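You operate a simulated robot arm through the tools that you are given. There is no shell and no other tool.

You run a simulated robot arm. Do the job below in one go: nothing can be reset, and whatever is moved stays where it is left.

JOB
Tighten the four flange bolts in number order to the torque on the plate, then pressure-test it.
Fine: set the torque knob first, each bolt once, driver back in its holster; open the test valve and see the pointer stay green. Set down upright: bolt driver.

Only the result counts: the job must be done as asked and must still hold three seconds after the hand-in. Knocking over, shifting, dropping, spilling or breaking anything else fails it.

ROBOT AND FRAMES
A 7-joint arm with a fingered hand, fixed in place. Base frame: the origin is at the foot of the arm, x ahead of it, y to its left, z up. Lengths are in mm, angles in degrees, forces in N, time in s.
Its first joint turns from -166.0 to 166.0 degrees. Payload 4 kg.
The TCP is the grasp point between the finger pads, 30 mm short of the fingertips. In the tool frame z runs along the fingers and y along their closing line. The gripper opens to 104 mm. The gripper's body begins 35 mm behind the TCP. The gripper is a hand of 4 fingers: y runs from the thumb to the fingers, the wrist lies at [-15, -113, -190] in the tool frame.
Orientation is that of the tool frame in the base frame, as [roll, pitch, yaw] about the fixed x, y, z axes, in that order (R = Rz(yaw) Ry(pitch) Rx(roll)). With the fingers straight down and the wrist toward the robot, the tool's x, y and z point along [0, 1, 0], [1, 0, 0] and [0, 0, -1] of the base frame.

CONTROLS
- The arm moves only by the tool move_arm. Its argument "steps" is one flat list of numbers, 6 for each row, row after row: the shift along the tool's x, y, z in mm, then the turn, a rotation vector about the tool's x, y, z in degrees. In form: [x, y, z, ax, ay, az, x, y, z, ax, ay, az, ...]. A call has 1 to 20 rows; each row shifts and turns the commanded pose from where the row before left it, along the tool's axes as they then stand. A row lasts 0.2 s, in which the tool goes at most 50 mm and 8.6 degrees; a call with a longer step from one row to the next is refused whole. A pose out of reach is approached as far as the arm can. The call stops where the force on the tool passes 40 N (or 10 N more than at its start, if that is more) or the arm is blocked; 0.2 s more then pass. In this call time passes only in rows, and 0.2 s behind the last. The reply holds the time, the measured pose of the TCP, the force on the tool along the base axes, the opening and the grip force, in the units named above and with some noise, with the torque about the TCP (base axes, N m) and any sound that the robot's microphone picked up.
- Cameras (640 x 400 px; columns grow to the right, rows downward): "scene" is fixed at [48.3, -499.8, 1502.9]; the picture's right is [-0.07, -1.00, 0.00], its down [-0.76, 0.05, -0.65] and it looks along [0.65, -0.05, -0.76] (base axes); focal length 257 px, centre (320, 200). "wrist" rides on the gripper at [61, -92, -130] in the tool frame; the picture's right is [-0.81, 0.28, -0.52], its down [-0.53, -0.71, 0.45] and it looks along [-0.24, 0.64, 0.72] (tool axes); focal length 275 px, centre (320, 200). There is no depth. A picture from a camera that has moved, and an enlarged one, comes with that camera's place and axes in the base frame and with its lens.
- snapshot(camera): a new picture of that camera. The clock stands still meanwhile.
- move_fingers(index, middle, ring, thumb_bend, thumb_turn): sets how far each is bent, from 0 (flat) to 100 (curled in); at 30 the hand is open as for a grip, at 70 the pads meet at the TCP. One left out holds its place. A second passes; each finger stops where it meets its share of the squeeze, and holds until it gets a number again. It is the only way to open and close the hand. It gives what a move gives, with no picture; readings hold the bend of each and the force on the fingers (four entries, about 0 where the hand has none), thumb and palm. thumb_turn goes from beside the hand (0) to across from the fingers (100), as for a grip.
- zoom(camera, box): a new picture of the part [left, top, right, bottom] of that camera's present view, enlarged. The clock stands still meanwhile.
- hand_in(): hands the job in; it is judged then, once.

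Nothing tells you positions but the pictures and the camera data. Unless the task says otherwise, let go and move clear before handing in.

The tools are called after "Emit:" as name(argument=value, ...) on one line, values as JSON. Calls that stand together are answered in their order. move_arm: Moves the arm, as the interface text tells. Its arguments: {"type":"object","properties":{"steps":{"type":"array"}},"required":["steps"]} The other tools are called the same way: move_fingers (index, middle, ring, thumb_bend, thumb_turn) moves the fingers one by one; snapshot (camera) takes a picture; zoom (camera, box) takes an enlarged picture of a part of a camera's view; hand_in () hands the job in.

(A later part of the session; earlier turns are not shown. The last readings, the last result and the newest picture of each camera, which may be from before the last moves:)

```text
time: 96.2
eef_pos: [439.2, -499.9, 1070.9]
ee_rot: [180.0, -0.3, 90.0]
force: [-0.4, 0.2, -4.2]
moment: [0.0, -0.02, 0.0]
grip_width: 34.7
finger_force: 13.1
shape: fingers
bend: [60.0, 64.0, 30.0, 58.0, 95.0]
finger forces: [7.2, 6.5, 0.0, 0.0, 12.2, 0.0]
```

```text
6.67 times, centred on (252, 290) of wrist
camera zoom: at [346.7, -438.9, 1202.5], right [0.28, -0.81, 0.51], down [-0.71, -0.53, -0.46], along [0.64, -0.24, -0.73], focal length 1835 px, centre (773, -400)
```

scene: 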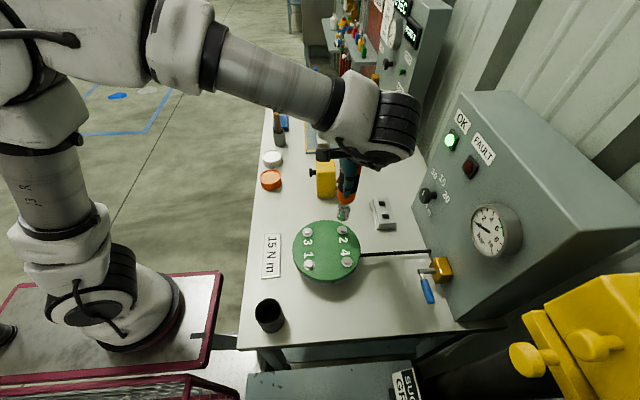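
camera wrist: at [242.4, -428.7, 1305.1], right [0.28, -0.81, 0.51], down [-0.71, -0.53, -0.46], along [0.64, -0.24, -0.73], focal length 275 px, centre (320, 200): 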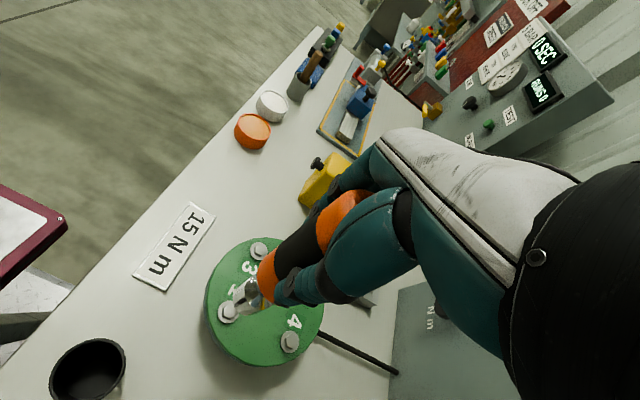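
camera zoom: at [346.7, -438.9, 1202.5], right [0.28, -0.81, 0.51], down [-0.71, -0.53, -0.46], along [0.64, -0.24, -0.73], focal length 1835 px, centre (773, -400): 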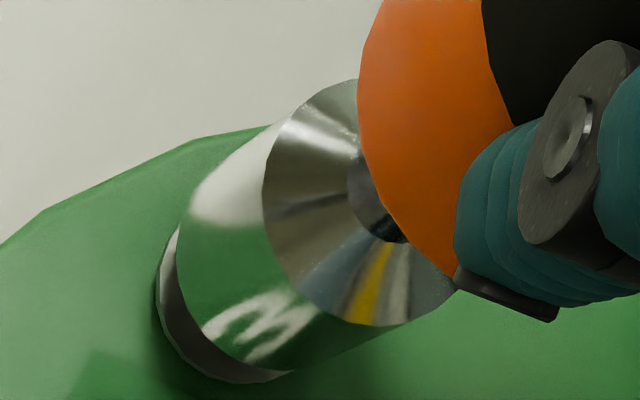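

Aligned. Lowering over bolt 3.

Emit:
move_arm(steps=[0, 0, 1.5, 0, 0, 0, 0, 0, 1.5, 0, 0, 0, 0, 0, 1.5, 0, 0, 0])

Emit:
move_arm(steps=[0, 0, 1.5, 0, 0, 0, 0, 0, 1.5, 0, 0, 0])

Emit:
move_arm(steps=[0, 0, 1.5, 0, 0, 0, 0, 0, 1.5, 0, 0, 0])

Emit:
zoom(camera="scene", box=[287, 210, 327, 250])

```text
time: 97.0
eef_pos: [439.5, -500.2, 1067.8]
ee_rot: [-179.9, -0.5, 90.1]
force: [-0.3, -0.2, -4.7]
moment: [-0.01, -0.02, 0.02]
grip_width: 34.4
finger_force: 13.0
shape: fingers
bend: [60.0, 64.0, 30.0, 58.0, 95.0]
finger forces: [7.3, 6.6, 0.1, 0.0, 12.2, 0.0]
```

```text
time: 97.6
eef_pos: [439.5, -499.7, 1065.0]
ee_rot: [-180.0, -0.3, 90.0]
force: [-0.1, -0.2, -4.1]
moment: [0.0, -0.05, 0.0]
grip_width: 34.3
finger_force: 12.8
shape: fingers
bend: [60.0, 64.0, 30.0, 58.0, 95.0]
finger forces: [7.3, 6.5, 0.0, 0.0, 12.2, 0.0]
```

```text
time: 98.2
eef_pos: [438.7, -499.4, 1062.3]
ee_rot: [179.9, -0.3, 90.0]
force: [0.3, -0.2, -4.3]
moment: [-0.02, -0.04, -0.01]
grip_width: 34.9
finger_force: 12.8
shape: fingers
bend: [60.0, 64.0, 30.0, 58.0, 95.0]
finger forces: [7.2, 6.7, 0.0, 0.0, 12.2, 0.0]
```

```text
10.00 times, centred on (307, 230) of scene
camera zoom: at [48.3, -499.8, 1502.9], right [-0.07, -1.0, 0.0], down [-0.76, 0.05, -0.65], along [0.65, -0.05, -0.76], focal length 2571 px, centre (450, -100)
```

zoom: 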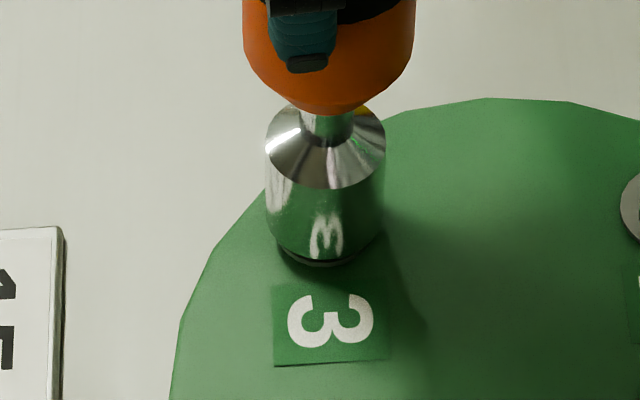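

Emit:
move_arm(steps=[0, 0, 1.5, 0, 0, 0, 0, 0, 1.5, 0, 0, 0])

Emit:
move_arm(steps=[0, 0, 1, 0, 0, 0, 0, 0, 1, 0, 0, 0])

Emit:
move_arm(steps=[0, 0, 1, 0, 0, 0, 0, 0, 1, 0, 0, 0])

Emit:
move_arm(steps=[0, 0, 1, 0, 0, 0, 0, 0, 1, 0, 0, 0])

```text
time: 98.8
eef_pos: [438.9, -501.0, 1058.6]
ee_rot: [-180.0, -0.3, 90.0]
force: [0.1, -1.3, -4.4]
moment: [-0.02, -0.04, -0.01]
grip_width: 34.6
finger_force: 13.2
shape: fingers
bend: [60.0, 64.0, 30.0, 58.0, 95.0]
finger forces: [7.2, 6.7, 0.1, 0.1, 12.3, 0.0]
```

```text
time: 99.4
eef_pos: [439.9, -500.2, 1057.2]
ee_rot: [179.9, -0.3, 90.0]
force: [-0.1, -1.6, -3.8]
moment: [0.0, 0.0, 0.04]
grip_width: 34.5
finger_force: 13.2
shape: fingers
bend: [60.0, 64.0, 30.0, 58.0, 95.0]
finger forces: [7.1, 6.5, 0.0, 0.0, 12.2, 0.0]
```

```text
time: 100.0
eef_pos: [439.0, -499.4, 1054.6]
ee_rot: [179.9, -0.4, 90.1]
force: [-0.4, 0.9, 1.2]
moment: [0.02, 0.02, 0.0]
grip_width: 34.5
finger_force: 13.4
shape: fingers
bend: [60.0, 64.0, 30.0, 58.0, 95.0]
finger forces: [7.2, 6.5, 0.0, 0.0, 12.8, 0.1]
```

```text
time: 100.6
eef_pos: [438.4, -500.1, 1053.1]
ee_rot: [179.9, -0.2, 89.9]
force: [0.0, 1.2, 15.5]
moment: [0.07, 0.14, 0.02]
grip_width: 34.7
finger_force: 15.0
shape: fingers
bend: [61.0, 64.0, 30.0, 58.0, 95.0]
finger forces: [7.4, 7.0, 0.0, 0.1, 15.3, 0.0]
```

Seated on bolt 3. Pressing to about 28 N and holding.

Emit:
move_arm(steps=[0, 0, 1, 0, 0, 0, 0, 0, 1, 0, 0, 0, 0, 0, 0, 0, 0, 0, 0, 0, 0, 0, 0, 0, 0, 0, 0, 0, 0, 0, 0, 0, 0, 0, 0, 0, 0, 0, 0, 0, 0, 0, 0, 0, 0, 0, 0, 0])

Emit:
move_arm(steps=[0, 0, 0, 0, 0, 0, 0, 0, 0, 0, 0, 0, 0, 0, 0, 0, 0, 0, 0, 0, 0, 0, 0, 0, 0, 0, 0, 0, 0, 0])

Emit:
zoom(camera="scene", box=[410, 90, 530, 190])

```text
time: 102.4
eef_pos: [437.6, -499.4, 1051.5]
ee_rot: [-180.0, -0.3, 89.9]
force: [-1.2, 2.0, 30.5]
moment: [0.08, 0.15, -0.01]
grip_width: 34.4
finger_force: 18.9
shape: fingers
bend: [61.0, 64.0, 30.0, 58.0, 95.0]
finger forces: [8.2, 8.4, 0.0, 0.0, 20.8, 0.0]
```

```text
time: 103.6
eef_pos: [438.6, -499.5, 1051.4]
ee_rot: [179.9, -0.3, 89.9]
force: [-0.8, 2.5, 29.5]
moment: [0.08, 0.1, -0.01]
grip_width: 34.3
finger_force: 18.7
shape: fingers
bend: [61.0, 64.0, 30.0, 58.0, 95.0]
finger forces: [8.1, 8.4, 0.1, 0.0, 20.6, 0.1]
```

```text
4.00 times, centred on (470, 140) of scene
camera zoom: at [48.3, -499.8, 1502.9], right [-0.07, -1.0, 0.0], down [-0.76, 0.05, -0.65], along [0.65, -0.05, -0.76], focal length 1028 px, centre (-280, 440)
```

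zoom: 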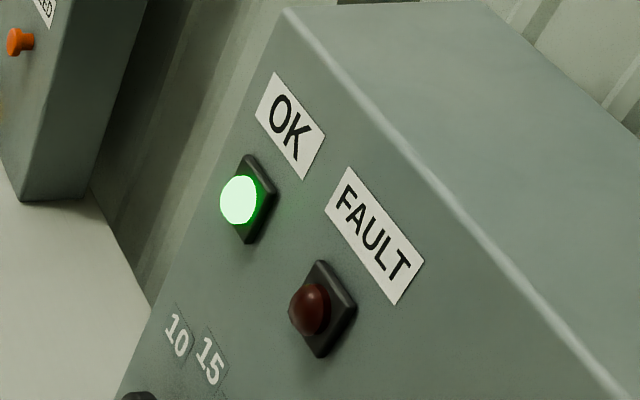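

Held about 3 s. Lifting off bolt 3 to inspect it.

Emit:
move_arm(steps=[0, 0, -5, 0, 0, 0, 0, 0, -10, 0, 0, 0, 0, 0, -15, 0, 0, 0, 0, 0, -20, 0, 0, 0, 0, 0, -20, 0, 0, 0])

Emit:
zoom(camera="scene", box=[285, 215, 365, 275])

Emit:
zoom(camera="scene", box=[292, 215, 324, 240])

```text
time: 104.8
eef_pos: [438.6, -501.0, 1120.1]
ee_rot: [180.0, -0.3, 90.0]
force: [0.9, 0.8, -4.6]
moment: [0.02, -0.03, 0.0]
grip_width: 34.3
finger_force: 12.7
shape: fingers
bend: [60.0, 64.0, 30.0, 58.0, 95.0]
finger forces: [7.3, 6.6, 0.1, 0.0, 12.2, 0.0]
```

```text
6.67 times, centred on (325, 245) of scene
camera zoom: at [48.3, -499.8, 1502.9], right [-0.07, -1.0, 0.0], down [-0.76, 0.05, -0.65], along [0.65, -0.05, -0.76], focal length 1714 px, centre (287, -100)
```

zoom: 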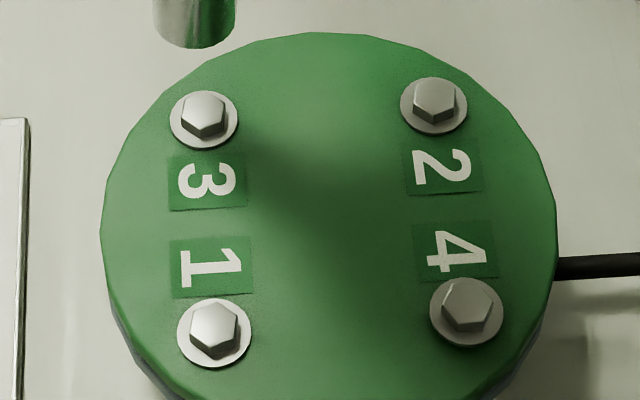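

```text
16.00 times, centred on (308, 228) of scene
camera zoom: at [48.3, -499.8, 1502.9], right [-0.07, -1.0, 0.0], down [-0.76, 0.05, -0.65], along [0.65, -0.05, -0.76], focal length 4114 px, centre (512, -240)
```

zoom: 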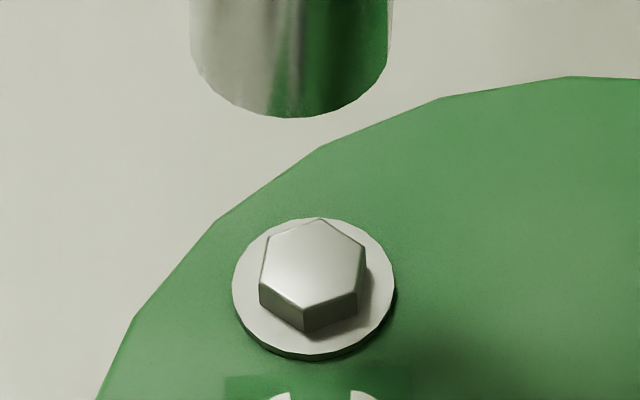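

Bolt 3 is tightened: its hex has turned and it sits flush. Next is bolt 4, offset (-91.5, -91.5).

Emit:
move_arm(steps=[-15.25, -15.25, 0, 0, 0, 0, -15.25, -15.25, 0, 0, 0, 0, -15.25, -15.25, 0, 0, 0, 0, -15.25, -15.25, 0, 0, 0, 0, -15.25, -15.25, 0, 0, 0, 0, -15.25, -15.25, 0, 0, 0, 0, 0, 0, 15, 0, 0, 0, 0, 0, 15, 0, 0, 0, 0, 0, 7, 0, 0, 0])

Emit:
zoom(camera="scene", box=[328, 235, 368, 275])

Emit:
zoom(camera="wrist", box=[220, 260, 284, 320])

```text
time: 106.8
eef_pos: [349.0, -591.4, 1082.8]
ee_rot: [180.0, -0.3, 90.0]
force: [0.2, -0.4, -4.4]
moment: [-0.02, -0.03, 0.01]
grip_width: 34.5
finger_force: 13.1
shape: fingers
bend: [60.0, 64.0, 30.0, 58.0, 95.0]
finger forces: [7.1, 6.6, 0.0, 0.1, 12.2, 0.0]
```

```text
10.00 times, centred on (348, 255) of scene
camera zoom: at [48.3, -499.8, 1502.9], right [-0.07, -1.0, 0.0], down [-0.76, 0.05, -0.65], along [0.65, -0.05, -0.76], focal length 2571 px, centre (40, -350)
```

zoom: 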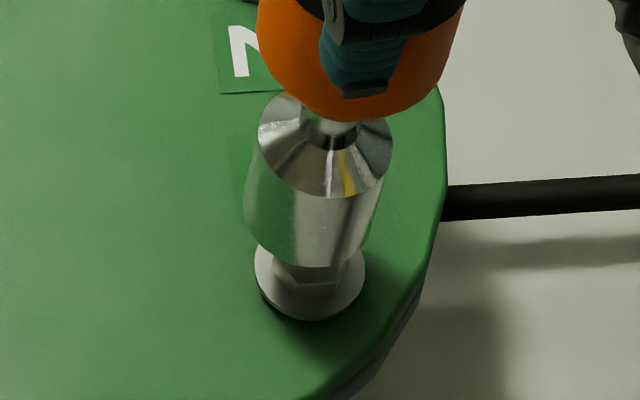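

```text
6.67 times, centred on (252, 290) of wrist
camera zoom: at [255.5, -530.3, 1213.1], right [0.28, -0.81, 0.51], down [-0.71, -0.53, -0.46], along [0.64, -0.24, -0.73], focal length 1835 px, centre (773, -400)
```

zoom: 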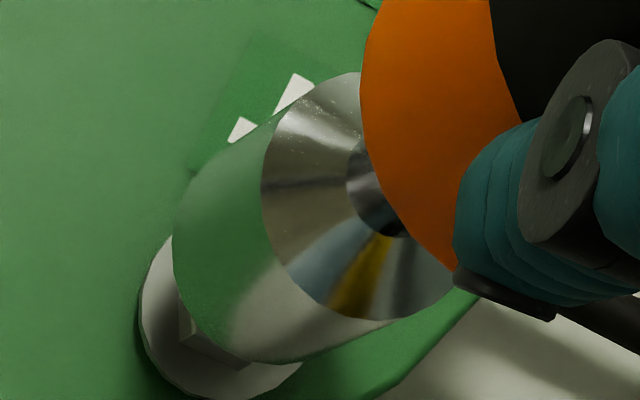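

A small lateral correction is needed on bolt 4. Adjusting and lowering a bit.

Emit:
move_arm(steps=[-1.8, -1.3, 5, 0, 0, 0, 0, 0, 5, 0, 0, 0])

Emit:
zoom(camera="scene", box=[328, 235, 368, 275])

Emit:
zoom(camera="wrist", box=[220, 260, 284, 320])

```text
time: 107.4
eef_pos: [346.7, -594.2, 1073.2]
ee_rot: [180.0, -0.4, 90.1]
force: [0.6, -1.1, -4.2]
moment: [0.02, 0.0, 0.02]
grip_width: 34.5
finger_force: 12.8
shape: fingers
bend: [60.0, 64.0, 30.0, 58.0, 95.0]
finger forces: [7.2, 6.7, 0.0, 0.1, 12.2, 0.1]
```

```text
10.00 times, centred on (348, 255) of scene
camera zoom: at [48.3, -499.8, 1502.9], right [-0.07, -1.0, 0.0], down [-0.76, 0.05, -0.65], along [0.65, -0.05, -0.76], focal length 2571 px, centre (40, -350)
```

zoom: 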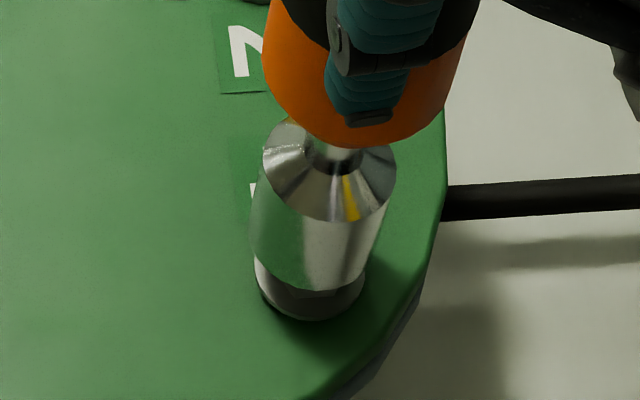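

```text
6.67 times, centred on (252, 290) of wrist
camera zoom: at [254.3, -532.1, 1203.5], right [0.28, -0.81, 0.51], down [-0.71, -0.53, -0.46], along [0.64, -0.24, -0.73], focal length 1835 px, centre (773, -400)
```

zoom: 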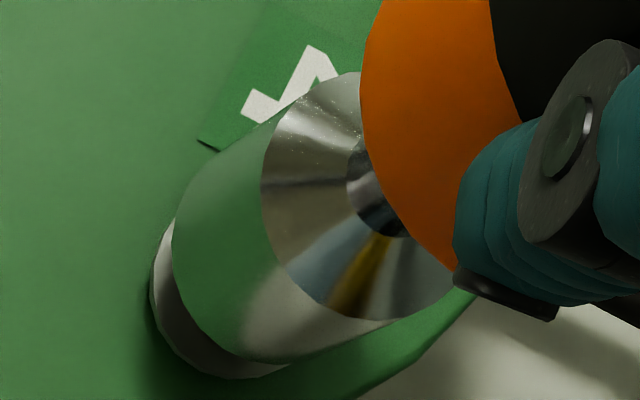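

Emit:
move_arm(steps=[-0.6, 0, 3, 0, 0, 0, 0, 0, 3, 0, 0, 0])

Emit:
zoom(camera="scene", box=[328, 235, 368, 275])

Emit:
zoom(camera="wrist", box=[220, 260, 284, 320])

```text
time: 108.0
eef_pos: [346.2, -594.6, 1066.7]
ee_rot: [-180.0, -0.3, 89.9]
force: [-0.3, 0.4, -5.1]
moment: [0.0, -0.01, 0.0]
grip_width: 34.6
finger_force: 13.3
shape: fingers
bend: [60.0, 64.0, 30.0, 58.0, 95.0]
finger forces: [7.1, 6.7, 0.0, 0.0, 12.2, 0.1]
```

```text
10.00 times, centred on (348, 255) of scene
camera zoom: at [48.3, -499.8, 1502.9], right [-0.07, -1.0, 0.0], down [-0.76, 0.05, -0.65], along [0.65, -0.05, -0.76], focal length 2571 px, centre (40, -350)
```

zoom: 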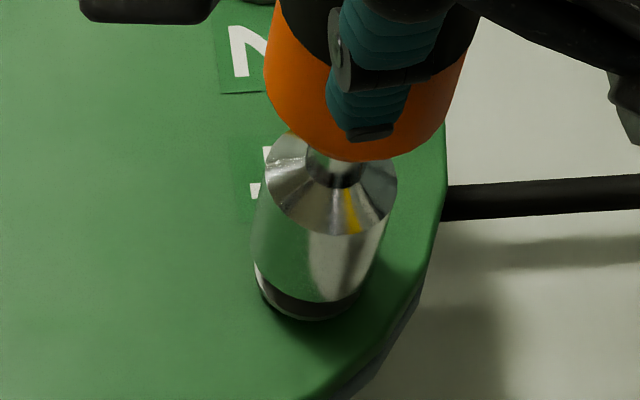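

```text
6.67 times, centred on (252, 290) of wrist
camera zoom: at [254.2, -532.8, 1197.6], right [0.28, -0.81, 0.51], down [-0.71, -0.53, -0.46], along [0.64, -0.24, -0.73], focal length 1835 px, centre (773, -400)
```

zoom: 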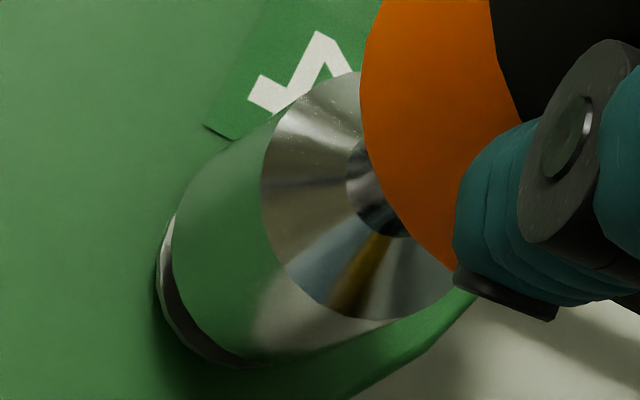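

Aligned. Lowering over bolt 4.

Emit:
move_arm(steps=[0, 0, 1.5, 0, 0, 0, 0, 0, 1.5, 0, 0, 0, 0, 0, 1, 0, 0, 0])

Emit:
move_arm(steps=[0, 0, 1.5, 0, 0, 0, 0, 0, 1.5, 0, 0, 0])

Emit:
zoom(camera="scene", box=[328, 235, 368, 275])

```text
time: 108.8
eef_pos: [345.5, -594.0, 1063.6]
ee_rot: [179.9, -0.3, 90.0]
force: [0.1, 0.1, -4.9]
moment: [-0.03, -0.04, -0.03]
grip_width: 34.3
finger_force: 13.2
shape: fingers
bend: [60.0, 64.0, 30.0, 58.0, 95.0]
finger forces: [7.1, 6.7, 0.0, 0.0, 12.3, 0.0]
```

```text
time: 109.4
eef_pos: [346.5, -594.9, 1059.1]
ee_rot: [-179.9, -0.4, 90.0]
force: [0.4, 0.2, -4.9]
moment: [-0.02, 0.0, 0.0]
grip_width: 34.7
finger_force: 13.0
shape: fingers
bend: [60.0, 64.0, 30.0, 58.0, 95.0]
finger forces: [7.1, 6.7, 0.0, 0.0, 12.1, 0.0]
```

```text
10.00 times, centred on (348, 255) of scene
camera zoom: at [48.3, -499.8, 1502.9], right [-0.07, -1.0, 0.0], down [-0.76, 0.05, -0.65], along [0.65, -0.05, -0.76], focal length 2571 px, centre (40, -350)
```

zoom: 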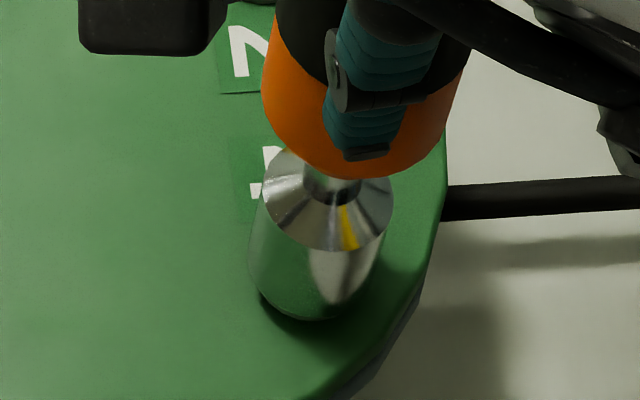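

Emit:
move_arm(steps=[0, 0, 1.5, 0, 0, 0, 0, 0, 1.5, 0, 0, 0])

Emit:
move_arm(steps=[0, 0, 1, 0, 0, 0, 0, 0, 1, 0, 0, 0])

Emit:
move_arm(steps=[0, 0, 1, 0, 0, 0, 0, 0, 1, 0, 0, 0])

Emit:
move_arm(steps=[0, 0, 1, 0, 0, 0, 0, 0, 1, 0, 0, 0])

```text
time: 110.0
eef_pos: [346.2, -593.1, 1057.4]
ee_rot: [180.0, -0.2, 90.0]
force: [0.1, -0.7, -4.3]
moment: [-0.02, 0.01, 0.01]
grip_width: 34.6
finger_force: 13.1
shape: fingers
bend: [60.0, 64.0, 30.0, 58.0, 95.0]
finger forces: [7.2, 6.7, 0.0, 0.1, 12.2, 0.0]
```

```text
time: 110.6
eef_pos: [347.3, -593.4, 1054.5]
ee_rot: [-180.0, -0.3, 89.9]
force: [0.2, 0.2, -5.7]
moment: [0.02, -0.01, 0.0]
grip_width: 34.6
finger_force: 13.2
shape: fingers
bend: [60.0, 64.0, 30.0, 58.0, 95.0]
finger forces: [7.0, 6.7, 0.1, 0.1, 12.1, 0.0]
```

```text
time: 111.2
eef_pos: [345.5, -594.3, 1053.7]
ee_rot: [-180.0, -0.2, 89.9]
force: [-0.1, 0.4, 2.2]
moment: [0.04, 0.01, 0.01]
grip_width: 34.0
finger_force: 13.3
shape: fingers
bend: [60.0, 64.0, 30.0, 58.0, 95.0]
finger forces: [7.2, 6.6, 0.1, 0.1, 12.8, 0.0]
```

```text
time: 111.8
eef_pos: [344.4, -593.4, 1051.0]
ee_rot: [-180.0, -0.2, 89.9]
force: [-0.8, -0.1, 17.8]
moment: [0.07, 0.12, 0.06]
grip_width: 34.4
finger_force: 15.5
shape: fingers
bend: [61.0, 64.0, 30.0, 58.0, 95.0]
finger forces: [7.6, 7.3, 0.0, 0.0, 15.9, 0.0]
```

Seated on bolt 4. Pressing and holding as before.

Emit:
move_arm(steps=[0, 0, 1, 0, 0, 0, 0, 0, 1, 0, 0, 0, 0, 0, 0, 0, 0, 0, 0, 0, 0, 0, 0, 0, 0, 0, 0, 0, 0, 0, 0, 0, 0, 0, 0, 0, 0, 0, 0, 0, 0, 0, 0, 0, 0, 0, 0, 0])

Emit:
move_arm(steps=[0, 0, 0, 0, 0, 0, 0, 0, 0, 0, 0, 0, 0, 0, 0, 0, 0, 0, 0, 0, 0, 0, 0, 0, 0, 0, 0, 0, 0, 0])

Emit:
move_arm(steps=[0, 0, -5, 0, 0, 0, 0, 0, -10, 0, 0, 0, 0, 0, -15, 0, 0, 0, 0, 0, -20, 0, 0, 0, 0, 0, -20, 0, 0, 0, 0, 0, -20, 0, 0, 0])

Emit:
snapshot(camera="scene")

Emit:
zoom(camera="scene", box=[285, 215, 365, 275])

Emit:
zoom(camera="scene", box=[332, 248, 364, 273])

```text
time: 113.6
eef_pos: [345.5, -592.9, 1049.4]
ee_rot: [180.0, -0.2, 90.0]
force: [-0.3, 1.5, 30.5]
moment: [0.0, 0.08, 0.02]
grip_width: 34.5
finger_force: 18.8
shape: fingers
bend: [61.0, 64.0, 30.0, 58.0, 95.0]
finger forces: [8.2, 8.8, 0.1, 0.0, 20.5, 0.1]
```

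```text
time: 114.8
eef_pos: [346.6, -593.6, 1049.2]
ee_rot: [-180.0, -0.2, 90.0]
force: [-1.5, 1.6, 29.0]
moment: [-0.01, 0.09, -0.01]
grip_width: 34.5
finger_force: 18.4
shape: fingers
bend: [61.0, 64.0, 30.0, 58.0, 95.0]
finger forces: [8.3, 8.8, 0.1, 0.0, 20.3, 0.0]
```

```text
time: 116.2
eef_pos: [347.2, -593.8, 1138.7]
ee_rot: [179.9, -0.3, 90.0]
force: [0.0, -0.1, -4.7]
moment: [-0.05, -0.02, 0.0]
grip_width: 34.7
finger_force: 12.8
shape: fingers
bend: [61.0, 64.0, 30.0, 58.0, 95.0]
finger forces: [7.2, 6.7, 0.1, 0.1, 12.1, 0.1]
```

```text
taken
```

scene: 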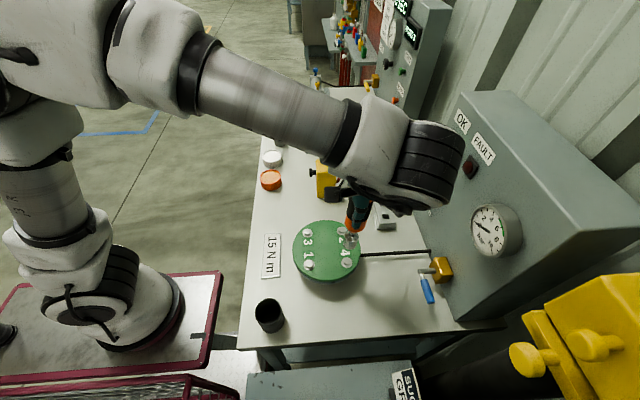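

```text
6.67 times, centred on (325, 245) of scene
camera zoom: at [48.3, -499.8, 1502.9], right [-0.07, -1.0, 0.0], down [-0.76, 0.05, -0.65], along [0.65, -0.05, -0.76], focal length 1714 px, centre (287, -100)
```

zoom: 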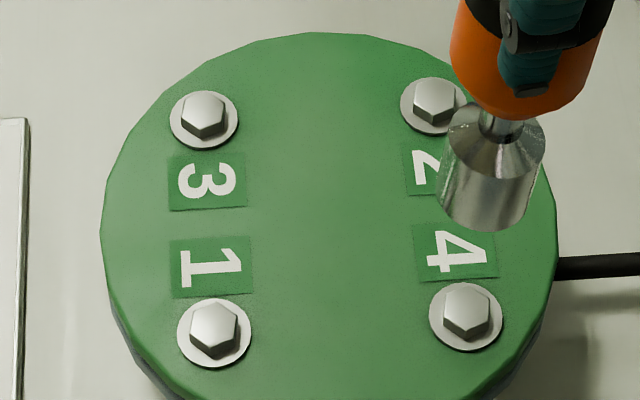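

```text
16.00 times, centred on (348, 260) of scene
camera zoom: at [48.3, -499.8, 1502.9], right [-0.07, -1.0, 0.0], down [-0.76, 0.05, -0.65], along [0.65, -0.05, -0.76], focal length 4114 px, centre (-128, -768)
```

zoom: 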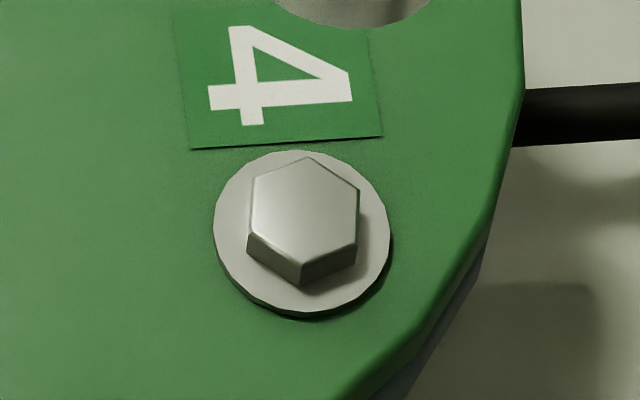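

All four bolts are tightened, with hexes turned and washers flush. Now I return the driver: rise, move toward the holster side, and yaw back to 180.

Emit:
move_arm(steps=[0, 0, -20, 0, 0, 0, 0, 0, -20, 0, 0, 0, 24, -8, -3, 0, 0, 0, 24, -8, -3, 0, 0, 0, 24, -8, -3, 0, 0, 0, 24, -8, -3, 0, 0, 0, 24, -8, 0, 0, 0, 0, 24, -7, 0, 0, 0, 0])

Emit:
move_arm(steps=[0, 0, 0, 0, 0, -7.5, 0, 0, 0, 0, 0, -7.5, 0, 0, 0, 0, 0, -7.5, 0, 0, 0, 0, 0, -7.5, 0, 0, 0, 0, 0, -7.5, 0, 0, 0, 0, 0, -7.5, 0, 0, 0, 0, 0, -7.5, 0, 0, 0, 0, 0, -7.5, 0, 0, 0, 0, 0, -7.5, 0, 0, 0, 0, 0, -7.5, 0, 0, 0, 0, 0, -7.5, 0, 0, 0, 0, 0, -7.5])

Emit:
snapshot(camera="wrist")

Emit:
snapshot(camera="scene")

```text
time: 118.0
eef_pos: [299.0, -450.8, 1192.2]
ee_rot: [-180.0, -0.4, 89.9]
force: [0.5, -0.1, -4.7]
moment: [0.05, -0.03, 0.0]
grip_width: 34.8
finger_force: 12.4
shape: fingers
bend: [61.0, 64.0, 30.0, 58.0, 95.0]
finger forces: [7.0, 6.8, 0.1, 0.1, 12.1, 0.0]
```

```text
time: 120.6
eef_pos: [297.2, -450.0, 1191.2]
ee_rot: [179.7, -0.1, -179.8]
force: [-6.8, -0.6, -3.7]
moment: [0.04, -0.29, -0.08]
grip_width: 34.2
finger_force: 12.7
shape: fingers
bend: [61.0, 64.0, 30.0, 58.0, 95.0]
finger forces: [7.3, 5.6, 0.0, 0.0, 12.3, 0.0]
```

```text
taken
camera wrist: at [236.1, -542.9, 1322.0], right [0.81, 0.27, 0.52], down [0.53, -0.71, -0.46], along [0.24, 0.65, -0.72], focal length 275 px, centre (320, 200)
```

wrist: 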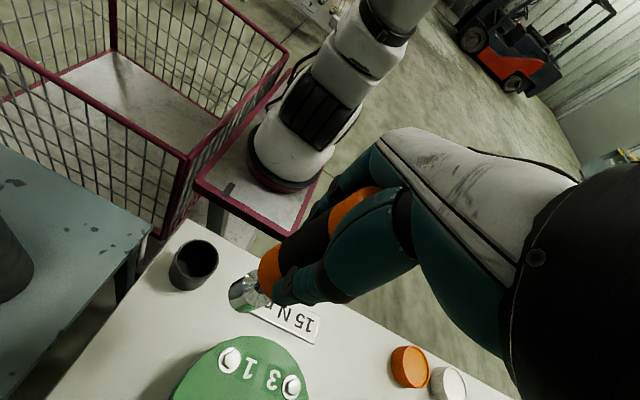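

```text
taken
```

scene: 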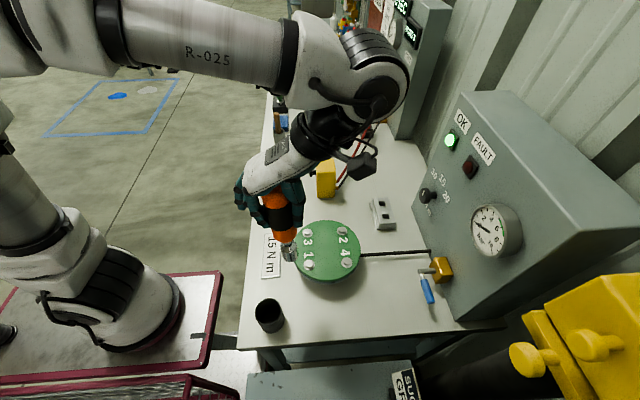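

The arm took a different elbow configuration here, and a lateral force of 6.8 N showed up. I'll check whether it persists.

Emit:
move_arm(steps=[0, 0, 0, 0, 0, 0])

Emit:
zoom(camera="scene", box=[200, 100, 400, 290])

Emit:
zoom(camera="wrist", box=[200, 160, 400, 330])

```text
time: 121.0
eef_pos: [298.9, -450.9, 1191.6]
ee_rot: [179.6, 0.1, -179.8]
force: [0.0, -1.1, -4.7]
moment: [0.03, -0.01, -0.02]
grip_width: 34.5
finger_force: 13.6
shape: fingers
bend: [61.0, 64.0, 30.0, 58.0, 95.0]
finger forces: [6.9, 7.1, 0.0, 0.0, 12.5, 0.0]
```

```text
2.11 times, centred on (300, 195) of scene
camera zoom: at [48.3, -499.8, 1502.9], right [-0.07, -1.0, 0.0], down [-0.76, 0.05, -0.65], along [0.65, -0.05, -0.76], focal length 541 px, centre (362, 210)
```

zoom: 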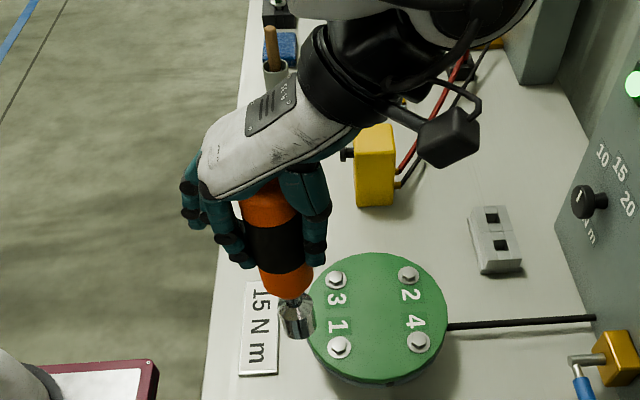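

```text
2.35 times, centred on (300, 245) of wrist
camera zoom: at [237.7, -542.4, 1321.6], right [0.81, 0.27, 0.52], down [0.53, -0.71, -0.46], along [0.24, 0.65, -0.72], focal length 648 px, centre (367, 94)
```

zoom: 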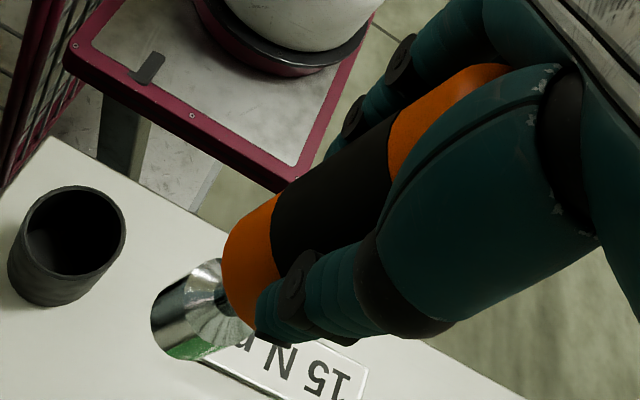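

The force was only a transient. From here the scene camera sees the driver well, so I'll measure its tilt.

Emit:
zoom(camera="scene", box=[260, 190, 310, 265])

Emit:
zoom(camera="wrist", box=[220, 230, 300, 320])

Emit:
zoom(camera="scene", box=[245, 285, 295, 345])

Emit:
zoom(camera="wrist", box=[150, 220, 240, 310])

```text
5.33 times, centred on (285, 228) of scene
camera zoom: at [48.3, -499.8, 1502.9], right [-0.07, -1.0, 0.0], down [-0.76, 0.05, -0.65], along [0.65, -0.05, -0.76], focal length 1371 px, centre (507, 53)
```

zoom: 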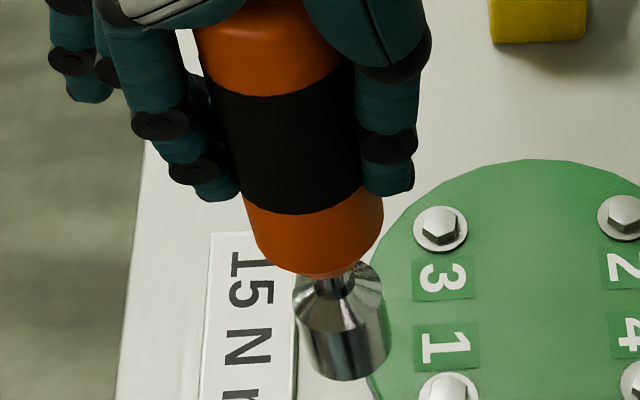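

```text
4.44 times, centred on (260, 275) of wrist
camera zoom: at [237.7, -542.4, 1321.6], right [0.81, 0.27, 0.52], down [0.53, -0.71, -0.46], along [0.24, 0.65, -0.72], focal length 1224 px, centre (587, -133)
```

zoom: 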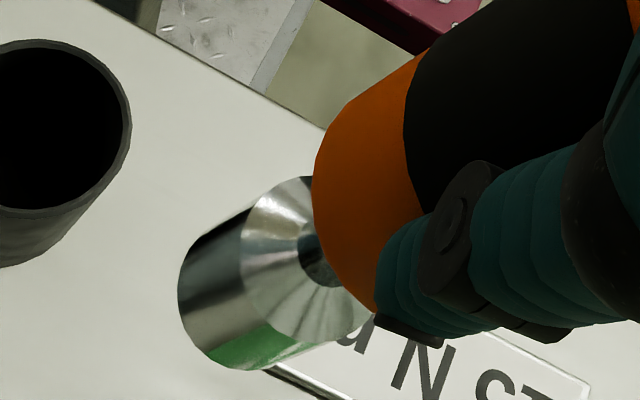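

```text
6.67 times, centred on (270, 315) of scene
camera zoom: at [48.3, -499.8, 1502.9], right [-0.07, -1.0, 0.0], down [-0.76, 0.05, -0.65], along [0.65, -0.05, -0.76], focal length 1714 px, centre (653, -567)
```

zoom: 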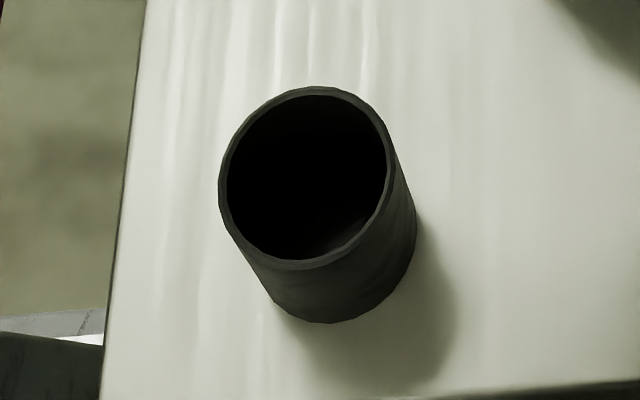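

```text
4.44 times, centred on (195, 265) of wrist
camera zoom: at [237.7, -542.4, 1321.6], right [0.81, 0.27, 0.52], down [0.53, -0.71, -0.46], along [0.24, 0.65, -0.72], focal length 1224 px, centre (876, -89)
```

zoom: 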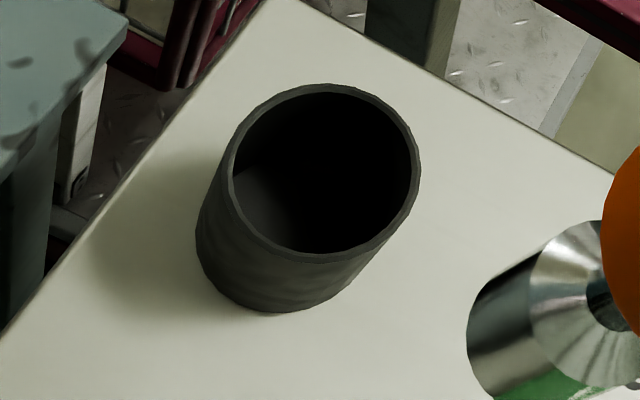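

The driver leans about 7° in the hand (bottom toward -X and -Y), and the holster is at (233.5,-399) with a rim of about 920 and ID of about 52 mm. I'll rotate the hand to bring the driver vertical and re-measure.

Emit:
move_arm(steps=[0, 0, 0, -1.8, -3.1, 0, 0, 0, 0, -1.8, -3.1, 0])

Emit:
zoom(camera="scene", box=[260, 190, 310, 265])

Emit:
zoom(camera="wrist", box=[220, 230, 300, 320])

```text
time: 121.6
eef_pos: [299.3, -450.2, 1192.8]
ee_rot: [176.1, 6.2, 179.9]
force: [0.1, 0.4, -4.7]
moment: [0.03, -0.01, 0.01]
grip_width: 34.4
finger_force: 13.2
shape: fingers
bend: [61.0, 64.0, 30.0, 58.0, 95.0]
finger forces: [6.8, 6.8, 0.0, 0.0, 12.6, 0.1]
```

```text
5.33 times, centred on (285, 228) of scene
camera zoom: at [48.3, -499.8, 1502.9], right [-0.07, -1.0, 0.0], down [-0.76, 0.05, -0.65], along [0.65, -0.05, -0.76], focal length 1371 px, centre (507, 53)
```

zoom: 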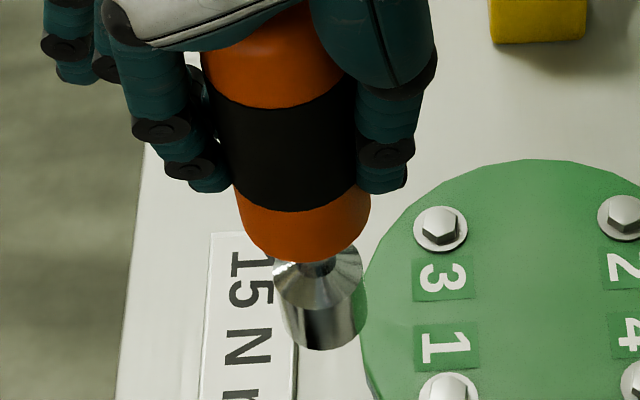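

```text
4.44 times, centred on (260, 275) of wrist
camera zoom: at [224.2, -549.6, 1308.2], right [0.75, 0.24, 0.62], down [0.58, -0.68, -0.44], along [0.32, 0.69, -0.65], focal length 1224 px, centre (587, -133)
```

zoom: 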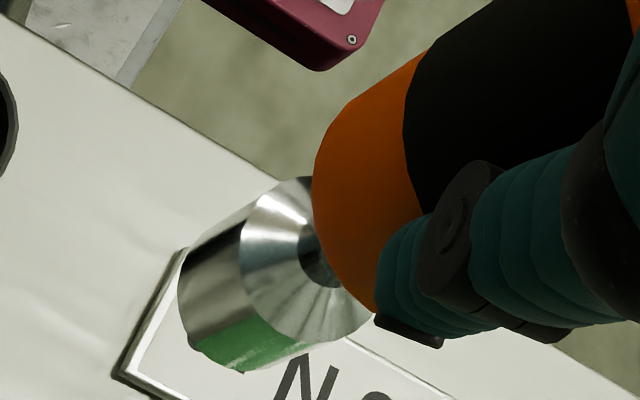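

The driver is now vertical within about 1°. Moving it above the holster centre with clearance.

Emit:
move_arm(steps=[18.3, 12.8, 9.6, 0, 0, 0, 18.3, 12.8, 9.6, 0, 0, 0, 18.3, 12.8, 9.7, 0, 0, 0, 18.3, 12.7, 9.7, 0, 0, 0, 0, 0, 0, 0, 0, 0])

Emit:
snapshot(camera="scene")

Emit:
zoom(camera="scene", box=[235, 240, 305, 340])

Emit:
zoom(camera="wrist", box=[180, 230, 300, 350])

```text
time: 122.8
eef_pos: [230.4, -398.5, 1149.2]
ee_rot: [176.2, 6.1, 179.8]
force: [0.0, 0.2, -4.7]
moment: [0.0, 0.02, -0.06]
grip_width: 34.3
finger_force: 13.0
shape: fingers
bend: [61.0, 64.0, 30.0, 58.0, 95.0]
finger forces: [6.8, 6.8, 0.0, 0.1, 12.5, 0.0]
```

```text
taken
```

scene: 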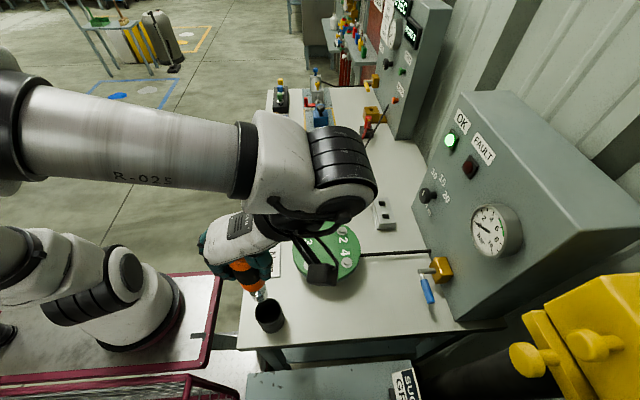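

```text
4.00 times, centred on (270, 290) of scene
camera zoom: at [48.3, -499.8, 1502.9], right [-0.07, -1.0, 0.0], down [-0.76, 0.05, -0.65], along [0.65, -0.05, -0.76], focal length 1028 px, centre (520, -160)
```

zoom: 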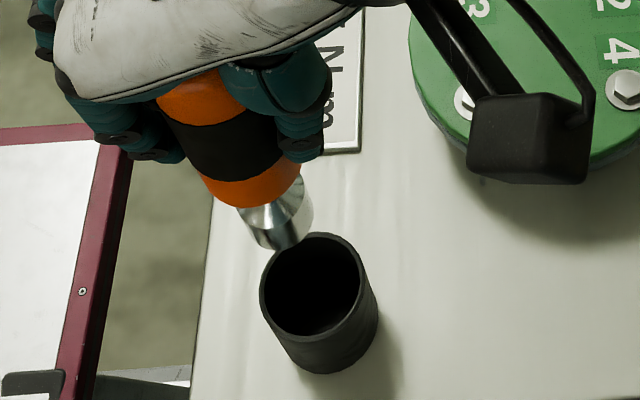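

```text
3.33 times, centred on (240, 290) of wrist
camera zoom: at [155.9, -498.1, 1264.5], right [0.75, 0.24, 0.62], down [0.58, -0.68, -0.44], along [0.32, 0.69, -0.65], focal length 918 px, centre (587, -100)
```

zoom: 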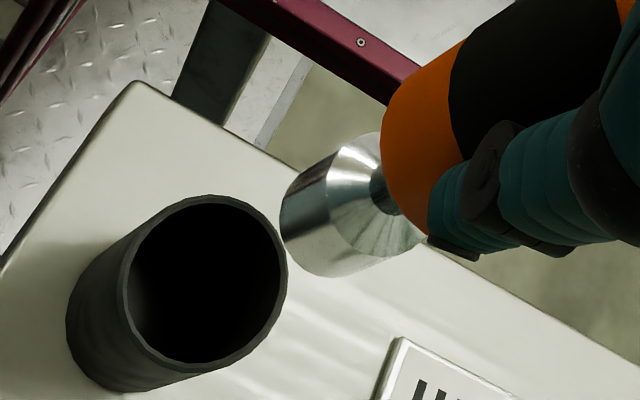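

Good view of both. A small correction and lowering to about 15 mm above the rim.

Emit:
move_arm(steps=[2, -1.1, 21.6, 0, 0, 0, 2, -1.1, 21.6, 0, 0, 0, 2, -1.1, 21.6, 0, 0, 0, 1.9, -1, 21.6, 0, 0, 0, 0, 0, 0, 0, 0, 0])

Emit:
zoom(camera="scene", box=[235, 250, 305, 345])

Emit:
zoom(camera="wrist", box=[180, 230, 300, 350])

```text
time: 124.0
eef_pos: [232.3, -396.6, 1061.1]
ee_rot: [176.1, 6.2, 179.9]
force: [-0.1, 0.4, -3.9]
moment: [0.0, 0.03, 0.0]
grip_width: 34.5
finger_force: 13.2
shape: fingers
bend: [61.0, 64.0, 30.0, 58.0, 95.0]
finger forces: [6.7, 6.8, 0.0, 0.1, 12.5, 0.0]
```

```text
4.21 times, centred on (270, 298) of scene
camera zoom: at [48.3, -499.8, 1502.9], right [-0.07, -1.0, 0.0], down [-0.76, 0.05, -0.65], along [0.65, -0.05, -0.76], focal length 1083 px, centre (530, -210)
```

zoom: 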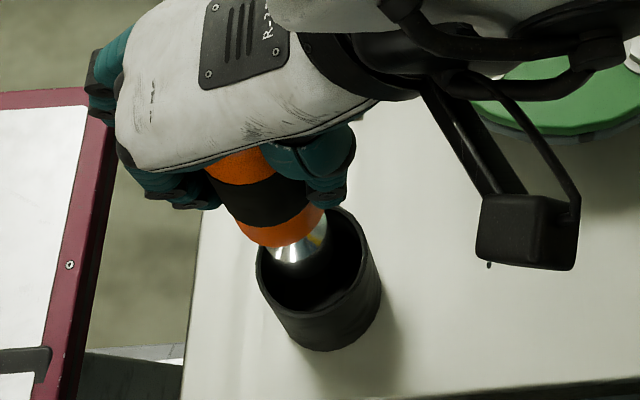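

```text
3.33 times, centred on (240, 290) of wrist
camera zoom: at [156.9, -495.1, 1178.6], right [0.75, 0.24, 0.62], down [0.58, -0.68, -0.44], along [0.32, 0.69, -0.65], focal length 918 px, centre (587, -100)
```

zoom: 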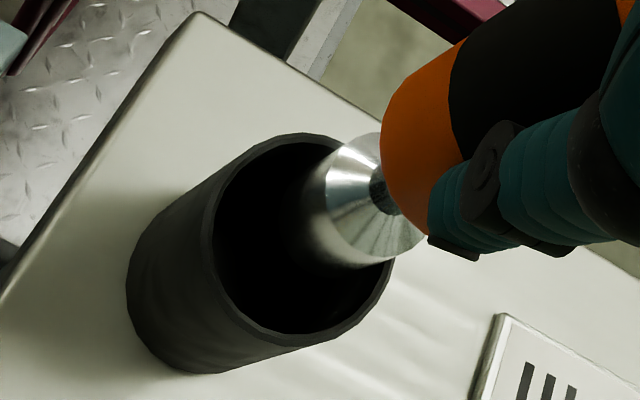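

Emit:
zoom(camera="scene", box=[250, 290, 290, 330])

Emit:
zoom(camera="wrist", box=[200, 250, 270, 310])

```text
10.00 times, centred on (270, 310) of scene
camera zoom: at [48.3, -499.8, 1502.9], right [-0.07, -1.0, 0.0], down [-0.76, 0.05, -0.65], along [0.65, -0.05, -0.76], focal length 2571 px, centre (820, -900)
```

zoom: 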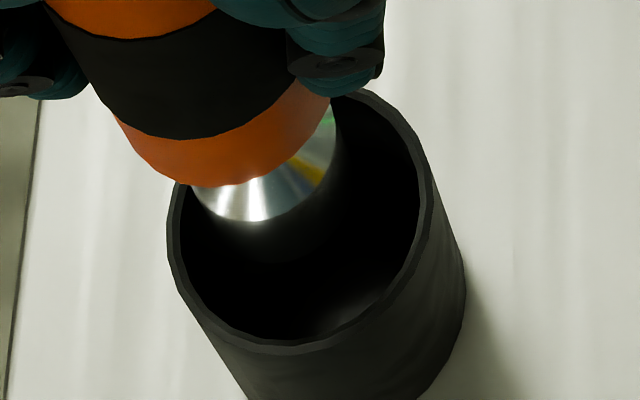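

```text
6.67 times, centred on (235, 280) of wrist
camera zoom: at [156.9, -495.1, 1178.6], right [0.75, 0.24, 0.62], down [0.58, -0.68, -0.44], along [0.32, 0.69, -0.65], focal length 1835 px, centre (887, -333)
```

zoom: 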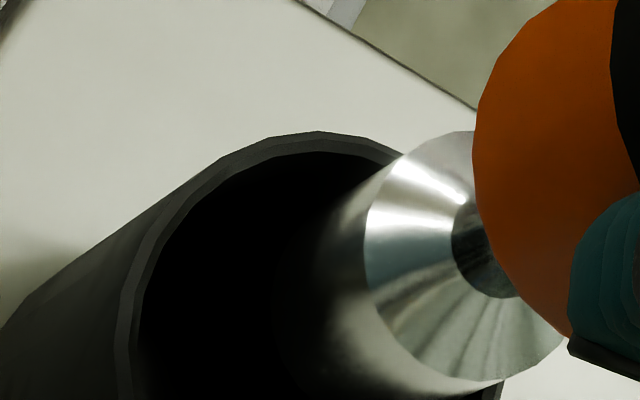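

Alignment is within about 1 mm. Lowering the socket into the holster, watching forces.

Emit:
move_arm(steps=[1.35, -1.1, 12.4, 0, 0, 0, 1.35, -1.1, 12.4, 0, 0, 0])

Emit:
move_arm(steps=[1.1, -0.65, 9.9, 0, 0, 0, 1.1, -0.65, 9.9, 0, 0, 0])

Emit:
zoom(camera="scene", box=[240, 280, 300, 340])

Emit:
zoom(camera="wrist", box=[190, 240, 290, 320])

```text
time: 124.6
eef_pos: [233.1, -395.6, 1037.0]
ee_rot: [176.1, 6.2, 179.7]
force: [-0.1, 0.1, -3.5]
moment: [0.03, -0.02, -0.02]
grip_width: 34.3
finger_force: 12.6
shape: fingers
bend: [61.0, 64.0, 30.0, 58.0, 95.0]
finger forces: [6.8, 6.8, 0.1, 0.0, 12.4, 0.1]
```

```text
time: 125.2
eef_pos: [232.0, -394.3, 1016.8]
ee_rot: [176.1, 6.1, 179.8]
force: [0.3, 0.4, -4.2]
moment: [0.04, 0.05, 0.05]
grip_width: 34.5
finger_force: 12.9
shape: fingers
bend: [61.0, 64.0, 30.0, 58.0, 95.0]
finger forces: [6.7, 6.7, 0.1, 0.0, 12.4, 0.0]
```

```text
6.67 times, centred on (270, 310) of scene
camera zoom: at [48.3, -499.8, 1502.9], right [-0.07, -1.0, 0.0], down [-0.76, 0.05, -0.65], along [0.65, -0.05, -0.76], focal length 1714 px, centre (653, -533)
```

zoom: 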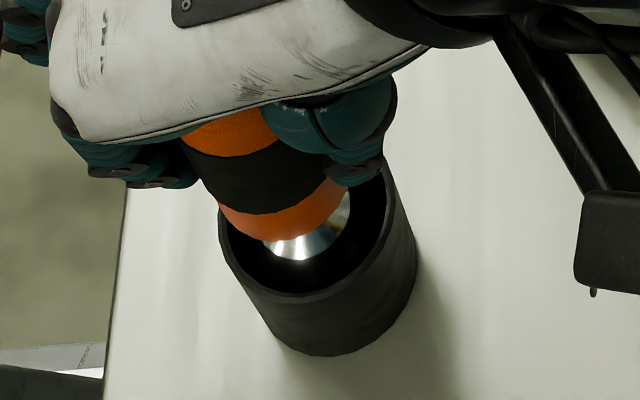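

```text
5.00 times, centred on (240, 280) of wrist
camera zoom: at [156.6, -494.9, 1133.0], right [0.75, 0.24, 0.62], down [0.58, -0.68, -0.44], along [0.32, 0.69, -0.65], focal length 1376 px, centre (720, -200)
```

zoom: 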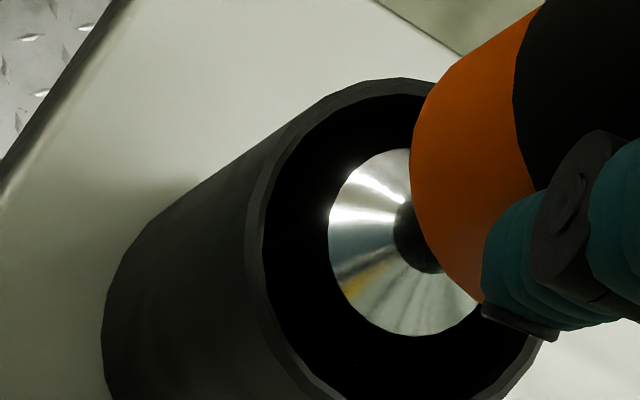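

The cone is centred in the rim per both cameras. The handle still leans about 2° in Y, so I'll trim the tilt by 1.5° while keeping the socket centred, then re-check.

Emit:
move_arm(steps=[0, -3.2, 0, -1.5, 0, 0, 0, 0, 0, 0, 0, 0])

Emit:
zoom(camera="scene", box=[240, 280, 300, 340])

Emit:
zoom(camera="wrist", box=[190, 240, 290, 320])

```text
time: 125.8
eef_pos: [231.6, -398.9, 1016.4]
ee_rot: [174.7, 6.2, 179.9]
force: [0.5, 0.8, -4.4]
moment: [-0.01, -0.02, -0.02]
grip_width: 34.1
finger_force: 12.9
shape: fingers
bend: [61.0, 64.0, 30.0, 58.0, 95.0]
finger forces: [6.6, 6.9, 0.0, 0.0, 12.5, 0.1]
```

```text
6.67 times, centred on (270, 310) of scene
camera zoom: at [48.3, -499.8, 1502.9], right [-0.07, -1.0, 0.0], down [-0.76, 0.05, -0.65], along [0.65, -0.05, -0.76], focal length 1714 px, centre (653, -533)
```

zoom: 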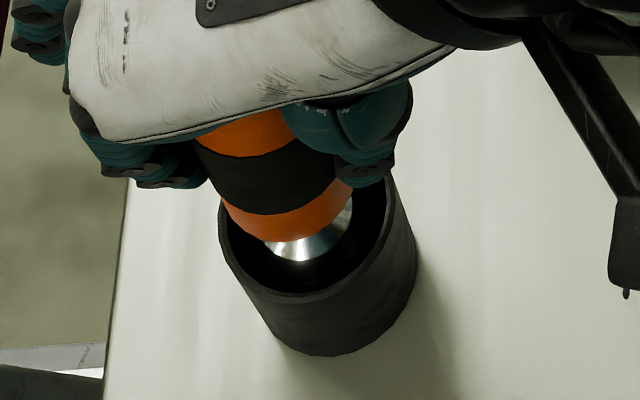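

```text
5.00 times, centred on (240, 280) of wrist
camera zoom: at [156.6, -501.4, 1130.6], right [0.75, 0.22, 0.62], down [0.58, -0.67, -0.46], along [0.32, 0.71, -0.63], focal length 1376 px, centre (720, -200)
```

zoom: 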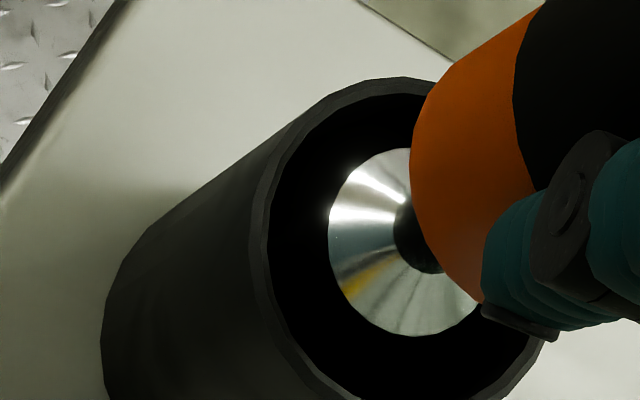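

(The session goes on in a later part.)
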